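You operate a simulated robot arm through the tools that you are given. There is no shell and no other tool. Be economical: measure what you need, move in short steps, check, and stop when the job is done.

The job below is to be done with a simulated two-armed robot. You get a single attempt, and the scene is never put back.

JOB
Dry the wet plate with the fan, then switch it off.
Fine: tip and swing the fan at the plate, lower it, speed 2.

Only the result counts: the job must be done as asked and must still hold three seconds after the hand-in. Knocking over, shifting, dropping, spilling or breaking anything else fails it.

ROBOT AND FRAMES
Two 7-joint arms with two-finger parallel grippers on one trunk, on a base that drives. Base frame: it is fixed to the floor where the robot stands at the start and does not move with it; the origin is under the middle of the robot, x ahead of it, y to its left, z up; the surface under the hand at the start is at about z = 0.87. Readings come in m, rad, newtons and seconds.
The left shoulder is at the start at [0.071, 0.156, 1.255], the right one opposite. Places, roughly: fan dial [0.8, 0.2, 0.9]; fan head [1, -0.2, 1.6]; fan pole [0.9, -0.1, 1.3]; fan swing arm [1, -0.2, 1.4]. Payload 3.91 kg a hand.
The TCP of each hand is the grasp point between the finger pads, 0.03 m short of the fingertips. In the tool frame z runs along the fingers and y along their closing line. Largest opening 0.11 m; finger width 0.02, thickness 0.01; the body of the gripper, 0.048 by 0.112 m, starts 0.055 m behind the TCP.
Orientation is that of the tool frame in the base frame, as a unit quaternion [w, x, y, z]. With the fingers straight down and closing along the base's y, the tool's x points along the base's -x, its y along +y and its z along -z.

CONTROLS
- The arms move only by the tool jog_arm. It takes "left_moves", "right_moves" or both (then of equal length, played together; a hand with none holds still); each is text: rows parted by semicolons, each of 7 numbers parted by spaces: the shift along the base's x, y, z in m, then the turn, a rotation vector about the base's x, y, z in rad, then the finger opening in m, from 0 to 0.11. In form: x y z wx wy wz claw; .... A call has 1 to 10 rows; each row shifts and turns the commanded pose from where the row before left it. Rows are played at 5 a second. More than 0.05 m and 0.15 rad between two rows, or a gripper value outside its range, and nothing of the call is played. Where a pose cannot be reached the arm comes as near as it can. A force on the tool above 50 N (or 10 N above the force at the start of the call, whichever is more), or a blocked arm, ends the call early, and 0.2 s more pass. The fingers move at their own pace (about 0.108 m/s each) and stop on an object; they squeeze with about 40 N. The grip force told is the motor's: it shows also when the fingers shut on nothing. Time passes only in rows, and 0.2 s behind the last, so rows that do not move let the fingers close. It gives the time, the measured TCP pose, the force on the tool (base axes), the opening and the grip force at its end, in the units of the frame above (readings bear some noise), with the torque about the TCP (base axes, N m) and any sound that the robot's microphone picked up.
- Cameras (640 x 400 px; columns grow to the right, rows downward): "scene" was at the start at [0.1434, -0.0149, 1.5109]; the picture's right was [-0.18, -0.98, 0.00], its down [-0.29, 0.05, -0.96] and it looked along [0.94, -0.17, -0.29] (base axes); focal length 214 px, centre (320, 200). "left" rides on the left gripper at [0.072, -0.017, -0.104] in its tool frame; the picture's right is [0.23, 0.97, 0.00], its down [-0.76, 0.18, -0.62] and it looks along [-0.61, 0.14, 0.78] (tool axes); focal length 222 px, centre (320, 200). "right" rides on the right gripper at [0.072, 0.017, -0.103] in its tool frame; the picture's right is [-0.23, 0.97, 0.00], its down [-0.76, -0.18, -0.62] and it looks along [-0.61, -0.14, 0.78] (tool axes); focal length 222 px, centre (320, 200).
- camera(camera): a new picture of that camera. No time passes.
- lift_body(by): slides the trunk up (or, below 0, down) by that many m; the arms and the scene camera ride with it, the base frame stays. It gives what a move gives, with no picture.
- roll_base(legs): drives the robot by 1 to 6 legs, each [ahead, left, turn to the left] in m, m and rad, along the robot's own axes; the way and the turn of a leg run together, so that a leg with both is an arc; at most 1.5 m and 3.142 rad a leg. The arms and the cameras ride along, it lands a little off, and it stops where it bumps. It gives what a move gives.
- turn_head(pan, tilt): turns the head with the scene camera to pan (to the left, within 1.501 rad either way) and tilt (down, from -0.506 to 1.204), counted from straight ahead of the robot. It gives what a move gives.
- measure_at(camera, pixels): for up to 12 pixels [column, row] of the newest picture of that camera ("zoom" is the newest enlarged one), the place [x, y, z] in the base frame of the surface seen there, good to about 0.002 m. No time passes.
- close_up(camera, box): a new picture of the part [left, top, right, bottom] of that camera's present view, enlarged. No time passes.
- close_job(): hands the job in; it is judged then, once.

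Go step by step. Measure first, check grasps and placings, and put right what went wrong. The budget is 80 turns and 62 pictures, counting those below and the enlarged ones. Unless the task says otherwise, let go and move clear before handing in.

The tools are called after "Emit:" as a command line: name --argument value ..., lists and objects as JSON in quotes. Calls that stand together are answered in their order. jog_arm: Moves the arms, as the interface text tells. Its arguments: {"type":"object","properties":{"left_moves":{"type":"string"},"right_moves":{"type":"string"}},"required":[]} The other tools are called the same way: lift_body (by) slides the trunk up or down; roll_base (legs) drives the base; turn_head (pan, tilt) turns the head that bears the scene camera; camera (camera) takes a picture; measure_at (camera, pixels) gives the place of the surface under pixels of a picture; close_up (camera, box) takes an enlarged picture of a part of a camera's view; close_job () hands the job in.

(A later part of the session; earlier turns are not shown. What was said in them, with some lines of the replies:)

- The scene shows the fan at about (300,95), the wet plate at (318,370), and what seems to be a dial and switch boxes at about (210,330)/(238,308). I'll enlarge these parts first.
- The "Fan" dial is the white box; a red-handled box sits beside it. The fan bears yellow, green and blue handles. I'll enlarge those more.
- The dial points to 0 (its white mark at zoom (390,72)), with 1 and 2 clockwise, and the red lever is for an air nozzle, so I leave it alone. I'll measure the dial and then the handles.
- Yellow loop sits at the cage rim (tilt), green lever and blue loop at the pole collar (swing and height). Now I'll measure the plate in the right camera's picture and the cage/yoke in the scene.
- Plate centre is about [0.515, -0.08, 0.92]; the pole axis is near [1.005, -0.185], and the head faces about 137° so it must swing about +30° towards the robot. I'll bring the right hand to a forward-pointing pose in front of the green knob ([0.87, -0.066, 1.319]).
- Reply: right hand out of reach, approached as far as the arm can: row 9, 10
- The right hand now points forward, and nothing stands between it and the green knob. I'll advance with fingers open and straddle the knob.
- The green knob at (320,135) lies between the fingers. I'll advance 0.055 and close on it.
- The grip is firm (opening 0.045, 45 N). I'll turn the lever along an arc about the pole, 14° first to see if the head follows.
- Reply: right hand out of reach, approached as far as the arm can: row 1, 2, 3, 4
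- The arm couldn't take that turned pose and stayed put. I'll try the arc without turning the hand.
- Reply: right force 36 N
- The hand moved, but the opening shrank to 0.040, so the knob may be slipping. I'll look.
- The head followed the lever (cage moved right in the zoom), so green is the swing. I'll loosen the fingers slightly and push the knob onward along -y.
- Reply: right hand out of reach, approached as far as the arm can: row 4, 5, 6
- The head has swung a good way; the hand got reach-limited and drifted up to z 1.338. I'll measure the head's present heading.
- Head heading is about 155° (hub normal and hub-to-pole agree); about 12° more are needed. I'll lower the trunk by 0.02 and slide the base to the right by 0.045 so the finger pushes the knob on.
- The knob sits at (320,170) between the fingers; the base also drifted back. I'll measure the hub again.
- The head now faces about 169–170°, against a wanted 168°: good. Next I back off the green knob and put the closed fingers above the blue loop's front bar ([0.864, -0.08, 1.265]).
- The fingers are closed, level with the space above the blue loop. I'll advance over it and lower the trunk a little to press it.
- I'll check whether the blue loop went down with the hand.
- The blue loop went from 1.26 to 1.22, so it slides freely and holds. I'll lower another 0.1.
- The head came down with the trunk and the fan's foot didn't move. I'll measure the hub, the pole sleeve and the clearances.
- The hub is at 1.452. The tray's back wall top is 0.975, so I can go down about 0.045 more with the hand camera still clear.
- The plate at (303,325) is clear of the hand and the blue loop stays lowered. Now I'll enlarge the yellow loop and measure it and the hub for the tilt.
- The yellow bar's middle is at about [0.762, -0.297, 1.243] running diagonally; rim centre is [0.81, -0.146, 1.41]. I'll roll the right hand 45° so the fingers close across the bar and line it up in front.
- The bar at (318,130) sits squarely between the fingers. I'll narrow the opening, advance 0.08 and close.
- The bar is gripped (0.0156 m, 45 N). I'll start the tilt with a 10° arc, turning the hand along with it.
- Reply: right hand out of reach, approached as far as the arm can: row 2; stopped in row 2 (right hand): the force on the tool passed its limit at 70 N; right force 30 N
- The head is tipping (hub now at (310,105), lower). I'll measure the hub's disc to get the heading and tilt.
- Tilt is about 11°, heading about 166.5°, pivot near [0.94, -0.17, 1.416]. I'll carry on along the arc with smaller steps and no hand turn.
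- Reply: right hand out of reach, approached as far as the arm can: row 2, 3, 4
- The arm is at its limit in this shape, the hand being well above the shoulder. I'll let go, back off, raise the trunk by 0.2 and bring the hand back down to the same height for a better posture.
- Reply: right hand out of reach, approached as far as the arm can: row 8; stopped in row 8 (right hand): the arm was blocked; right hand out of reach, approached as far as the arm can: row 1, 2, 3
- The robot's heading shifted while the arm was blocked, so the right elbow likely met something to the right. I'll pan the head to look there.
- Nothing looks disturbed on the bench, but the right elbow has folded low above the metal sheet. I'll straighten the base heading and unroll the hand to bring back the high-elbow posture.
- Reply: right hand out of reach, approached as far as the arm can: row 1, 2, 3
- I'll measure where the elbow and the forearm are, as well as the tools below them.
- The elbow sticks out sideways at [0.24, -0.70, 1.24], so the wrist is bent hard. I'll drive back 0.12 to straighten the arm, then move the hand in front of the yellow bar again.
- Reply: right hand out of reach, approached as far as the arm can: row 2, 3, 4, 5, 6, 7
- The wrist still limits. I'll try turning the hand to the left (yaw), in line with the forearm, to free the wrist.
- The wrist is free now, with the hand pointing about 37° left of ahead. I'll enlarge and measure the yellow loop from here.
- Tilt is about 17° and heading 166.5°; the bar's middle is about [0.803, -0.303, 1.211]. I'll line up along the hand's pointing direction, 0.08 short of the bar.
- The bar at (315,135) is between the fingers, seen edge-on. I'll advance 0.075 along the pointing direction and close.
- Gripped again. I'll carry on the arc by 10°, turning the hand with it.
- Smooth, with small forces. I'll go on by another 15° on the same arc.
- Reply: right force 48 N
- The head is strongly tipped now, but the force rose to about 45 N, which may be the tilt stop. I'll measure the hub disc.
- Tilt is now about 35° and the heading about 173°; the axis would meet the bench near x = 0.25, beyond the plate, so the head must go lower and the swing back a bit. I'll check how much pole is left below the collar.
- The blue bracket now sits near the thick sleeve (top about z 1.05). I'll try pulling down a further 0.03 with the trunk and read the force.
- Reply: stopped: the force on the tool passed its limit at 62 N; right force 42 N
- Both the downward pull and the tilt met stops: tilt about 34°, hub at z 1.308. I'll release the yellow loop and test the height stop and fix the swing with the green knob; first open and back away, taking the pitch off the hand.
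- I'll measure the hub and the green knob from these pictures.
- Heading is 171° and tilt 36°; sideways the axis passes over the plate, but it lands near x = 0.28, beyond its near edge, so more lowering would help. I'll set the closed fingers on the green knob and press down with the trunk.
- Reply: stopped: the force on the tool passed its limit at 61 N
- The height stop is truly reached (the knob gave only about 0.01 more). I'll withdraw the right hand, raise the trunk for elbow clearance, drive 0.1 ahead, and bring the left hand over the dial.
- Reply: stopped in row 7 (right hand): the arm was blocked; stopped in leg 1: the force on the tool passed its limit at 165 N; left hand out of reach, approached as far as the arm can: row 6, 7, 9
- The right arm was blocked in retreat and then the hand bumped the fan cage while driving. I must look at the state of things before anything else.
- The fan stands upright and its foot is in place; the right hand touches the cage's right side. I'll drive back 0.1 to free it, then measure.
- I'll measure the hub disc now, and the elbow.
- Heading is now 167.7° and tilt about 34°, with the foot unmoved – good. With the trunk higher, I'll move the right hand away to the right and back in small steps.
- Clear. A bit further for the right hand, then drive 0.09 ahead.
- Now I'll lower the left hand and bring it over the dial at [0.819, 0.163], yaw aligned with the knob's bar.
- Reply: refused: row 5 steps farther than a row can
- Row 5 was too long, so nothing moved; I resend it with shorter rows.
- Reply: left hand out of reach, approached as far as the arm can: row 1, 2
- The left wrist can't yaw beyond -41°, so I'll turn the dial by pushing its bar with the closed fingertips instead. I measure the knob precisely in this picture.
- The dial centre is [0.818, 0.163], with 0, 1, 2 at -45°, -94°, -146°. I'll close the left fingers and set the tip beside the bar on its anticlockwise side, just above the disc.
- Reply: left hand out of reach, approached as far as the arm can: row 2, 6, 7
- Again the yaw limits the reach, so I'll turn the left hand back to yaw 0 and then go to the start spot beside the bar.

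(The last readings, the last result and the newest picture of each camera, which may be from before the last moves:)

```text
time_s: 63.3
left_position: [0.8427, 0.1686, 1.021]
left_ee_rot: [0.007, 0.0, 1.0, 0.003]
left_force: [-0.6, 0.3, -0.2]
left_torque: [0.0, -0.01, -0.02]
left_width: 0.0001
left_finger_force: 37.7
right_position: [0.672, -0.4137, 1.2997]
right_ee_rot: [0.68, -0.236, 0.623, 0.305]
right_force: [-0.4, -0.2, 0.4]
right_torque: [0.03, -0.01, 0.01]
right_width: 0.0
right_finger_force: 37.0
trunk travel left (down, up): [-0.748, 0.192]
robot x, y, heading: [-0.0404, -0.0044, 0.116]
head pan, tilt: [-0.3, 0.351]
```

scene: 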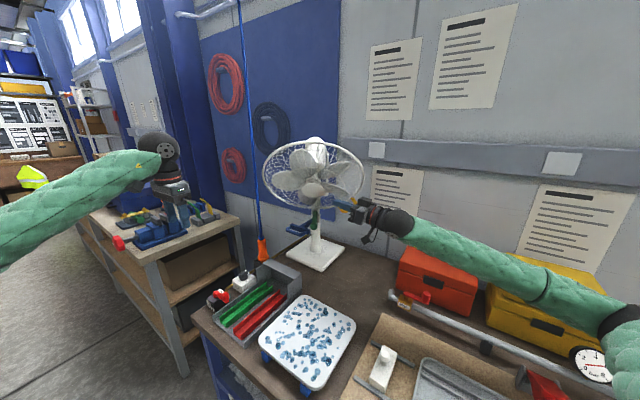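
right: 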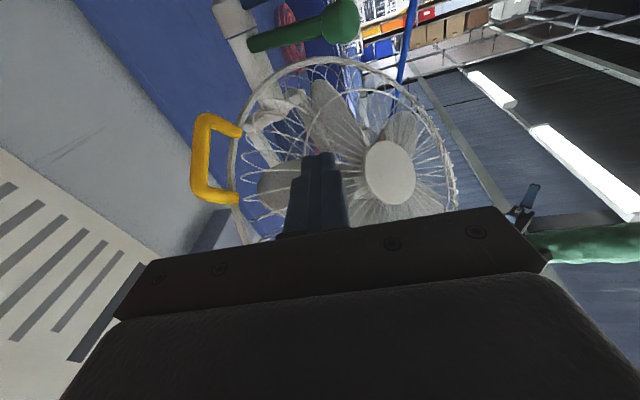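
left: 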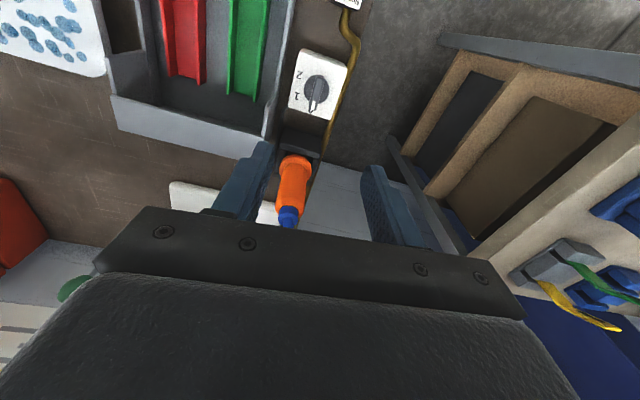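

Yaw is 0 and the spot is right; I'll descend to tip height 0.930.

Emit:
jog_arm --left_moves "0.001 0.002 -0.03 0 0 0 0;0 0 -0.03 0 0 0 0;0 0 0 0 0 0 0"

Emit:
close_up --camera "left" --box '[240, 60, 400, 240]'

```text
time_s: 64.1
left_position: [0.8429, 0.1704, 0.9608]
left_ee_rot: [0.007, 0.0, 1.0, 0.004]
left_force: [0.0, -0.6, -0.3]
left_torque: [0.03, 0.03, -0.03]
left_width: 0.0
left_finger_force: 37.3
right_position: [0.6722, -0.4133, 1.2991]
right_ee_rot: [0.681, -0.236, 0.623, 0.305]
right_force: [-0.1, 0.3, -1.1]
right_torque: [0.03, 0.02, 0.0]
right_width: 0.0
right_finger_force: 37.9
trunk travel left (down, up): [-0.748, 0.192]
robot x, y, heading: [-0.0364, -0.0003, 0.114]
head pan, tilt: [-0.3, 0.351]
```

```text
2.22 times, centred on (320, 150) of left
```

zoom: 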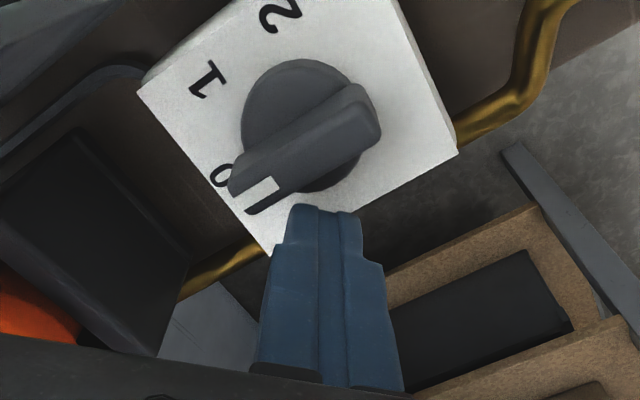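

The fingertip (315,215 in zoom) is beside the bar on the right side. I'll push the bar clockwise along the arc to 2.

Emit:
jog_arm --left_moves "-0.0019 -0.0067 0 0 0 0 0;-0.0019 -0.0068 0 0 0 0 0;-0.0032 -0.0041 0 0 0 0 0;-0.0033 -0.0041 0 0 0 0 0;-0.0025 -0.0032 0 0 0 0 0;-0.0024 -0.0032 0 0 0 0 0;-0.005 -0.0012 0 0 0 0 0;-0.0049 -0.0011 0 0 0 0 0;0 0 0 0 0 0 0"

Emit:
close_up --camera "left" --box '[240, 60, 400, 240]'

```text
time_s: 66.1
left_position: [0.8212, 0.1401, 0.9622]
left_ee_rot: [0.006, 0.001, 1.0, 0.004]
left_force: [6.6, -5.3, -0.5]
left_torque: [-0.11, -0.13, 0.0]
left_width: 0.0002
left_finger_force: 37.6
right_position: [0.6708, -0.414, 1.2993]
right_ee_rot: [0.68, -0.236, 0.623, 0.306]
right_force: [-0.6, 0.7, 0.8]
right_torque: [0.02, 0.01, 0.01]
right_width: 0.0
right_finger_force: 37.6
trunk travel left (down, up): [-0.748, 0.192]
robot x, y, heading: [-0.0402, -0.0061, 0.108]
head pan, tilt: [-0.3, 0.351]
```

```text
2.22 times, centred on (320, 150) of left
```

zoom: 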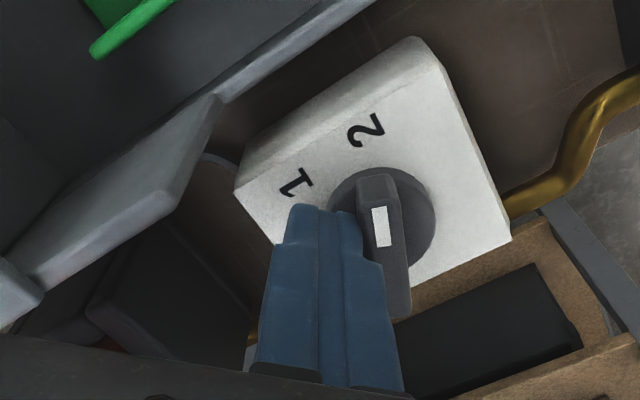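

The picture is puzzling: the post seems to have slipped past the bar's tip. I'll measure the bar's ends and mark.

Emit:
measure_at --camera "zoom" --pixels '[[380, 215], [382, 240], [375, 185], [388, 252], [395, 290], [400, 308], [420, 220], [360, 185], [367, 130], [295, 185], [350, 190], [400, 240]]'

```text
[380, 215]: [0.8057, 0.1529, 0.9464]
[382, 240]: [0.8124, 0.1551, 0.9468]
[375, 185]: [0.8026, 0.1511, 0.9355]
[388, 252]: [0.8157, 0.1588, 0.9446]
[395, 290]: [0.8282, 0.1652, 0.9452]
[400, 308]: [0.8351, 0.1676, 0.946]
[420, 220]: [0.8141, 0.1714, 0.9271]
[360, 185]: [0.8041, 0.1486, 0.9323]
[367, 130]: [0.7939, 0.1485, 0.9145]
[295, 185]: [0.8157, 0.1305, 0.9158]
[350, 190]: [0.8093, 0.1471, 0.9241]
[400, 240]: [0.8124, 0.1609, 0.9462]
```

The mark end is at [0.806, 0.153] and the other end at [0.835, 0.168]: the dial points at 2 after all. I'll lift the left hand off and look whether the fan runs.

Emit:
jog_arm --left_moves "0.004 -0.005 0 0 0 0 0;0 0 0.04 0 0 0 0;0 0 0.04 0 0 0 0;0 0 0 0 0 0 0;0 0 0 0 0 0 0;0 0 0 0 0 0 0;0 0 0 0 0 0 0;0 0 0 0 0 0 0;0 0 0 0 0 0 0;0 0 0 0 0 0 0"

Emit:
camera --camera "scene"

```text
time_s: 68.3
left_position: [0.8231, 0.136, 1.0412]
left_ee_rot: [0.007, 0.0, 1.0, 0.004]
left_force: [0.1, 1.6, 0.1]
left_torque: [0.0, -0.02, 0.01]
left_width: 0.0001
left_finger_force: 37.3
right_position: [0.6709, -0.4145, 1.2988]
right_ee_rot: [0.681, -0.235, 0.623, 0.306]
right_force: [-0.7, 0.7, -0.4]
right_torque: [0.02, 0.0, 0.0]
right_width: 0.0
right_finger_force: 37.0
trunk travel left (down, up): [-0.748, 0.192]
robot x, y, heading: [-0.0395, -0.0073, 0.112]
head pan, tilt: [-0.3, 0.351]
```

```text
4 pictures are left
```

scene: 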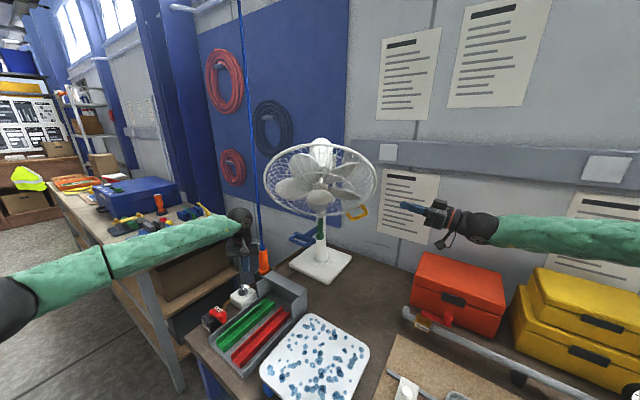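

The fan stands right and the plate's drops look perhaps paler; I'll wait about 13 s, holding still, then look closely at plate and fan.

Emit:
jog_arm --left_moves "0 0 0 0 0 0 0;0 0 0 0 0 0 0;0 0 0 0 0 0 0;0 0 0 0 0 0 0;0 0 0 0 0 0 0;0 0 0 0 0 0 0;0 0 0 0 0 0 0;0 0 0 0 0 0 0;0 0 0 0 0 0 0;0 0 0 0 0 0 0"

Emit:
jog_arm --left_moves "0 0 0 0 0 0 0;0 0 0 0 0 0 0;0 0 0 0 0 0 0;0 0 0 0 0 0 0;0 0 0 0 0 0 0;0 0 0 0 0 0 0;0 0 0 0 0 0 0;0 0 0 0 0 0 0;0 0 0 0 0 0 0;0 0 0 0 0 0 0"

Emit:
jog_arm --left_moves "0 0 0 0 0 0 0;0 0 0 0 0 0 0;0 0 0 0 0 0 0;0 0 0 0 0 0 0;0 0 0 0 0 0 0;0 0 0 0 0 0 0;0 0 0 0 0 0 0;0 0 0 0 0 0 0;0 0 0 0 0 0 0;0 0 0 0 0 0 0"

Emit:
jog_arm --left_moves "0 0 0 0 0 0 0;0 0 0 0 0 0 0;0 0 0 0 0 0 0;0 0 0 0 0 0 0;0 0 0 0 0 0 0;0 0 0 0 0 0 0;0 0 0 0 0 0 0;0 0 0 0 0 0 0;0 0 0 0 0 0 0;0 0 0 0 0 0 0"

Emit:
jog_arm --left_moves "0 0 0 0 0 0 0;0 0 0 0 0 0 0;0 0 0 0 0 0 0;0 0 0 0 0 0 0;0 0 0 0 0 0 0;0 0 0 0 0 0 0;0 0 0 0 0 0 0;0 0 0 0 0 0 0;0 0 0 0 0 0 0;0 0 0 0 0 0 0"

Emit:
jog_arm --left_moves "0 0 0 0 0 0 0;0 0 0 0 0 0 0;0 0 0 0 0 0 0;0 0 0 0 0 0 0;0 0 0 0 0 0 0;0 0 0 0 0 0 0;0 0 0 0 0 0 0;0 0 0 0 0 0 0;0 0 0 0 0 0 0;0 0 0 0 0 0 0"

Emit:
close_up --camera "scene" --box '[200, 130, 400, 400]'

```text
time_s: 70.5
left_position: [0.8233, 0.1354, 1.042]
left_ee_rot: [0.007, 0.001, 1.0, 0.004]
left_force: [-0.5, 0.1, -0.2]
left_torque: [-0.03, 0.01, -0.02]
left_width: 0.0
left_finger_force: 37.6
right_position: [0.6713, -0.4133, 1.2992]
right_ee_rot: [0.68, -0.236, 0.623, 0.305]
right_force: [-0.8, -0.2, 0.7]
right_torque: [0.01, -0.04, 0.01]
right_width: 0.0001
right_finger_force: 37.8
trunk travel left (down, up): [-0.748, 0.192]
robot x, y, heading: [-0.0405, -0.0056, 0.116]
head pan, tilt: [-0.3, 0.351]
```

```text
time_s: 72.7
left_position: [0.8235, 0.1358, 1.0409]
left_ee_rot: [0.007, 0.002, 1.0, 0.003]
left_force: [-0.2, -0.2, -0.5]
left_torque: [0.0, 0.01, -0.02]
left_width: 0.0
left_finger_force: 37.8
right_position: [0.6709, -0.414, 1.2981]
right_ee_rot: [0.681, -0.235, 0.623, 0.305]
right_force: [0.2, 0.4, -0.1]
right_torque: [0.02, -0.03, 0.0]
right_width: 0.0
right_finger_force: 37.9
trunk travel left (down, up): [-0.748, 0.192]
robot x, y, heading: [-0.0397, -0.0076, 0.117]
head pan, tilt: [-0.3, 0.351]
```

```text
time_s: 74.9
left_position: [0.8231, 0.1345, 1.0419]
left_ee_rot: [0.007, 0.001, 1.0, 0.003]
left_force: [0.0, -1.1, 0.2]
left_torque: [0.0, 0.01, 0.02]
left_width: 0.0
left_finger_force: 38.1
right_position: [0.6708, -0.4141, 1.3]
right_ee_rot: [0.681, -0.236, 0.623, 0.306]
right_force: [-0.5, 0.0, 0.0]
right_torque: [-0.02, -0.02, -0.03]
right_width: 0.0
right_finger_force: 38.1
trunk travel left (down, up): [-0.748, 0.192]
robot x, y, heading: [-0.039, 0.0005, 0.115]
head pan, tilt: [-0.3, 0.351]
```

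```text
time_s: 77.1
left_position: [0.8233, 0.1371, 1.0412]
left_ee_rot: [0.007, 0.001, 1.0, 0.004]
left_force: [-0.2, -0.2, 0.2]
left_torque: [0.03, 0.03, 0.0]
left_width: 0.0
left_finger_force: 37.9
right_position: [0.6718, -0.4149, 1.2983]
right_ee_rot: [0.68, -0.236, 0.623, 0.305]
right_force: [0.3, -0.1, 0.3]
right_torque: [-0.01, 0.03, 0.03]
right_width: 0.0
right_finger_force: 37.6
trunk travel left (down, up): [-0.748, 0.192]
robot x, y, heading: [-0.038, -0.003, 0.114]
head pan, tilt: [-0.3, 0.351]
```

```text
time_s: 79.3
left_position: [0.8228, 0.1364, 1.0417]
left_ee_rot: [0.007, 0.0, 1.0, 0.004]
left_force: [-0.8, 0.5, -0.1]
left_torque: [-0.03, 0.01, 0.0]
left_width: 0.0
left_finger_force: 38.2
right_position: [0.6708, -0.4142, 1.2987]
right_ee_rot: [0.68, -0.236, 0.623, 0.305]
right_force: [0.2, 0.3, -0.8]
right_torque: [0.01, 0.03, 0.0]
right_width: 0.0003
right_finger_force: 37.5
trunk travel left (down, up): [-0.748, 0.192]
robot x, y, heading: [-0.0381, -0.0025, 0.117]
head pan, tilt: [-0.3, 0.351]
```

```text
time_s: 81.5
left_position: [0.8243, 0.1357, 1.0413]
left_ee_rot: [0.007, 0.0, 1.0, 0.003]
left_force: [0.5, 0.2, 0.1]
left_torque: [-0.01, -0.02, -0.02]
left_width: 0.0001
left_finger_force: 37.8
right_position: [0.6718, -0.413, 1.3]
right_ee_rot: [0.681, -0.235, 0.623, 0.305]
right_force: [-0.4, 0.8, -0.1]
right_torque: [0.01, 0.02, 0.0]
right_width: 0.0
right_finger_force: 37.6
trunk travel left (down, up): [-0.748, 0.192]
robot x, y, heading: [-0.0438, -0.004, 0.112]
head pan, tilt: [-0.3, 0.351]
```

```text
1.48 times, centred on (300, 265) of scene
```

zoom: 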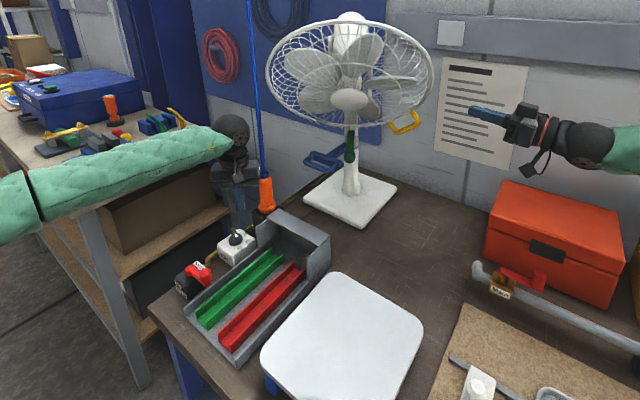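

The plate is fully dry (white, no drops at zoom (345,340)). Now I switch off: the post goes down beside the bar's tail on its clockwise side, ready to push it anticlockwise to 0.

Emit:
jog_arm --left_moves "0.0085 0.007 0 0 0 0 0;0.0085 0.007 0 0 0 0 0;0 0 0 0 0 0 0;0 0 -0.04 0 0 0 0;0 0 -0.04 0 0 0 0;0 0 0 0 0 0 0"

```text
time_s: 82.9
left_position: [0.8404, 0.1494, 0.959]
left_ee_rot: [0.006, 0.0, 1.0, 0.004]
left_force: [1.2, -1.2, 0.3]
left_torque: [-0.07, 0.01, -0.01]
left_width: 0.0
left_finger_force: 37.4
right_position: [0.6714, -0.4146, 1.2985]
right_ee_rot: [0.68, -0.236, 0.623, 0.305]
right_force: [-0.2, -0.1, -0.4]
right_torque: [-0.01, -0.01, -0.02]
right_width: 0.0
right_finger_force: 37.7
trunk travel left (down, up): [-0.748, 0.192]
robot x, y, heading: [-0.0376, -0.0065, 0.117]
head pan, tilt: [-0.3, 0.351]
```

The post is in place at [0.840, 0.149, 0.959]. I'll sweep anticlockwise along the arc.

Emit:
jog_arm --left_moves "0.0002 0.0091 0.001 0 0 0 0;-0.0006 0.0084 0 0 0 0 0;-0.0027 0.0038 0 0 0 0 0;-0.0026 0.0037 0 0 0 0 0;-0.0036 0.0055 0 0 0 0 0;-0.0035 0.0036 0 0 0 0 0;-0.0054 0.002 0 0 0 0 0;-0.001 0.0003 0 0 0 0 0;0 0 0 0 0 0 0"

Emit:
close_up --camera "left" --box '[240, 60, 400, 240]'

```text
time_s: 84.9
left_position: [0.8211, 0.1872, 0.9617]
left_ee_rot: [0.007, 0.0, 1.0, 0.003]
left_force: [0.0, -0.5, -0.1]
left_torque: [-0.01, 0.01, 0.0]
left_width: 0.0
left_finger_force: 37.6
right_position: [0.6723, -0.4142, 1.2978]
right_ee_rot: [0.68, -0.236, 0.623, 0.305]
right_force: [0.3, 0.0, 0.4]
right_torque: [-0.01, 0.0, 0.0]
right_width: 0.0
right_finger_force: 38.1
trunk travel left (down, up): [-0.748, 0.192]
robot x, y, heading: [-0.039, -0.0068, 0.12]
head pan, tilt: [-0.3, 0.351]
```

```text
2.22 times, centred on (320, 150) of left
```

zoom: 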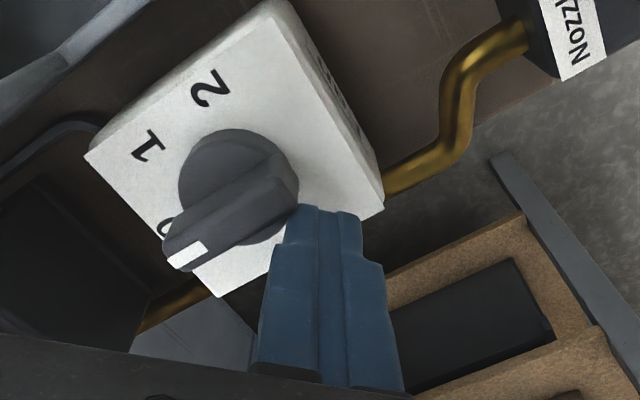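

Emit:
measure_at --camera "zoom" --pixels '[[187, 255], [205, 240], [270, 175], [285, 170], [230, 215], [165, 225], [150, 148], [207, 88]]'

```text
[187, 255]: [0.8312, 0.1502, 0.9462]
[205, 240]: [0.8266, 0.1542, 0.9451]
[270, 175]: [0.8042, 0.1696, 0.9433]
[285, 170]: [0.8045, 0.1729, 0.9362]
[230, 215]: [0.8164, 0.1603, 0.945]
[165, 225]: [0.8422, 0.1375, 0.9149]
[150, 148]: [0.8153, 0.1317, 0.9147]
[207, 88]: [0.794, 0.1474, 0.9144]
```

The mark is back at [0.831, 0.150], just where it was at the start, so the dial is at 0. I'll lift the left hand clear and take a last look.

Emit:
jog_arm --left_moves "0.002 0.003 0 0 0 0 0;0 0 0.045 0 0 0 0;0 0 0.045 0 0 0 0;-0.02 0.03 0.03 0 0 0 0;-0.02 0.03 0.03 0 0 0 0;-0.02 0.03 0.03 0 0 0 0;0 0 0 0 0 0 0;0 0 0 0 0 0 0;0 0 0 0 0 0 0"

Emit:
camera --camera "scene"

```text
time_s: 86.9
left_position: [0.7637, 0.2793, 1.1428]
left_ee_rot: [0.008, 0.001, 1.0, 0.003]
left_force: [0.3, -0.5, -0.7]
left_torque: [0.0, 0.01, 0.02]
left_width: 0.0
left_finger_force: 37.4
right_position: [0.6713, -0.4139, 1.2989]
right_ee_rot: [0.68, -0.236, 0.623, 0.305]
right_force: [-0.4, 0.7, 0.0]
right_torque: [-0.01, 0.0, -0.02]
right_width: 0.0
right_finger_force: 37.9
trunk travel left (down, up): [-0.748, 0.192]
robot x, y, heading: [-0.0418, -0.0036, 0.116]
head pan, tilt: [-0.3, 0.351]
```

```text
1 pictures are left
```

scene: 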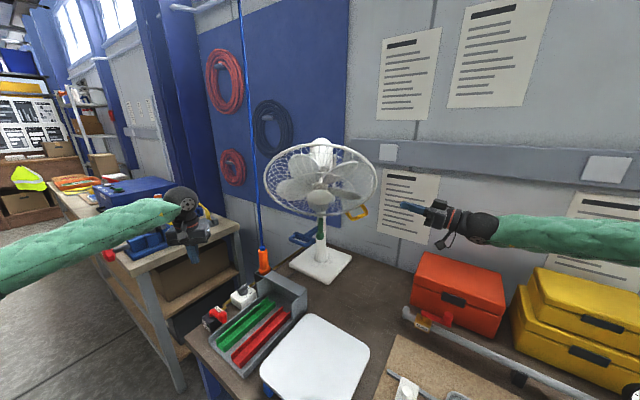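

The plate at (315,355) is dry, the dial is at 0, nothing in view has fallen or moved, and both hands are clear, so I hand in.

Emit:
close_job

```text
The job is handed in.
```

The plate is dry, the fan is back at 0, and both hands are clear. I swung the fan to the plate, lowered it, tipped it and ran it at speed 2.

- **Aim:** tilt and height both stopped moving before the fan pointed straight at the plate. Its centre line passed over the plate and landed just past the near edge, and all the drops still dried.
- **Bumps:** the right arm was blocked twice. Then, while I was driving forward, the right hand hit the fan's cage with about 165 N. The fan's foot did not move, and the last picture shows nothing knocked over or out of place.
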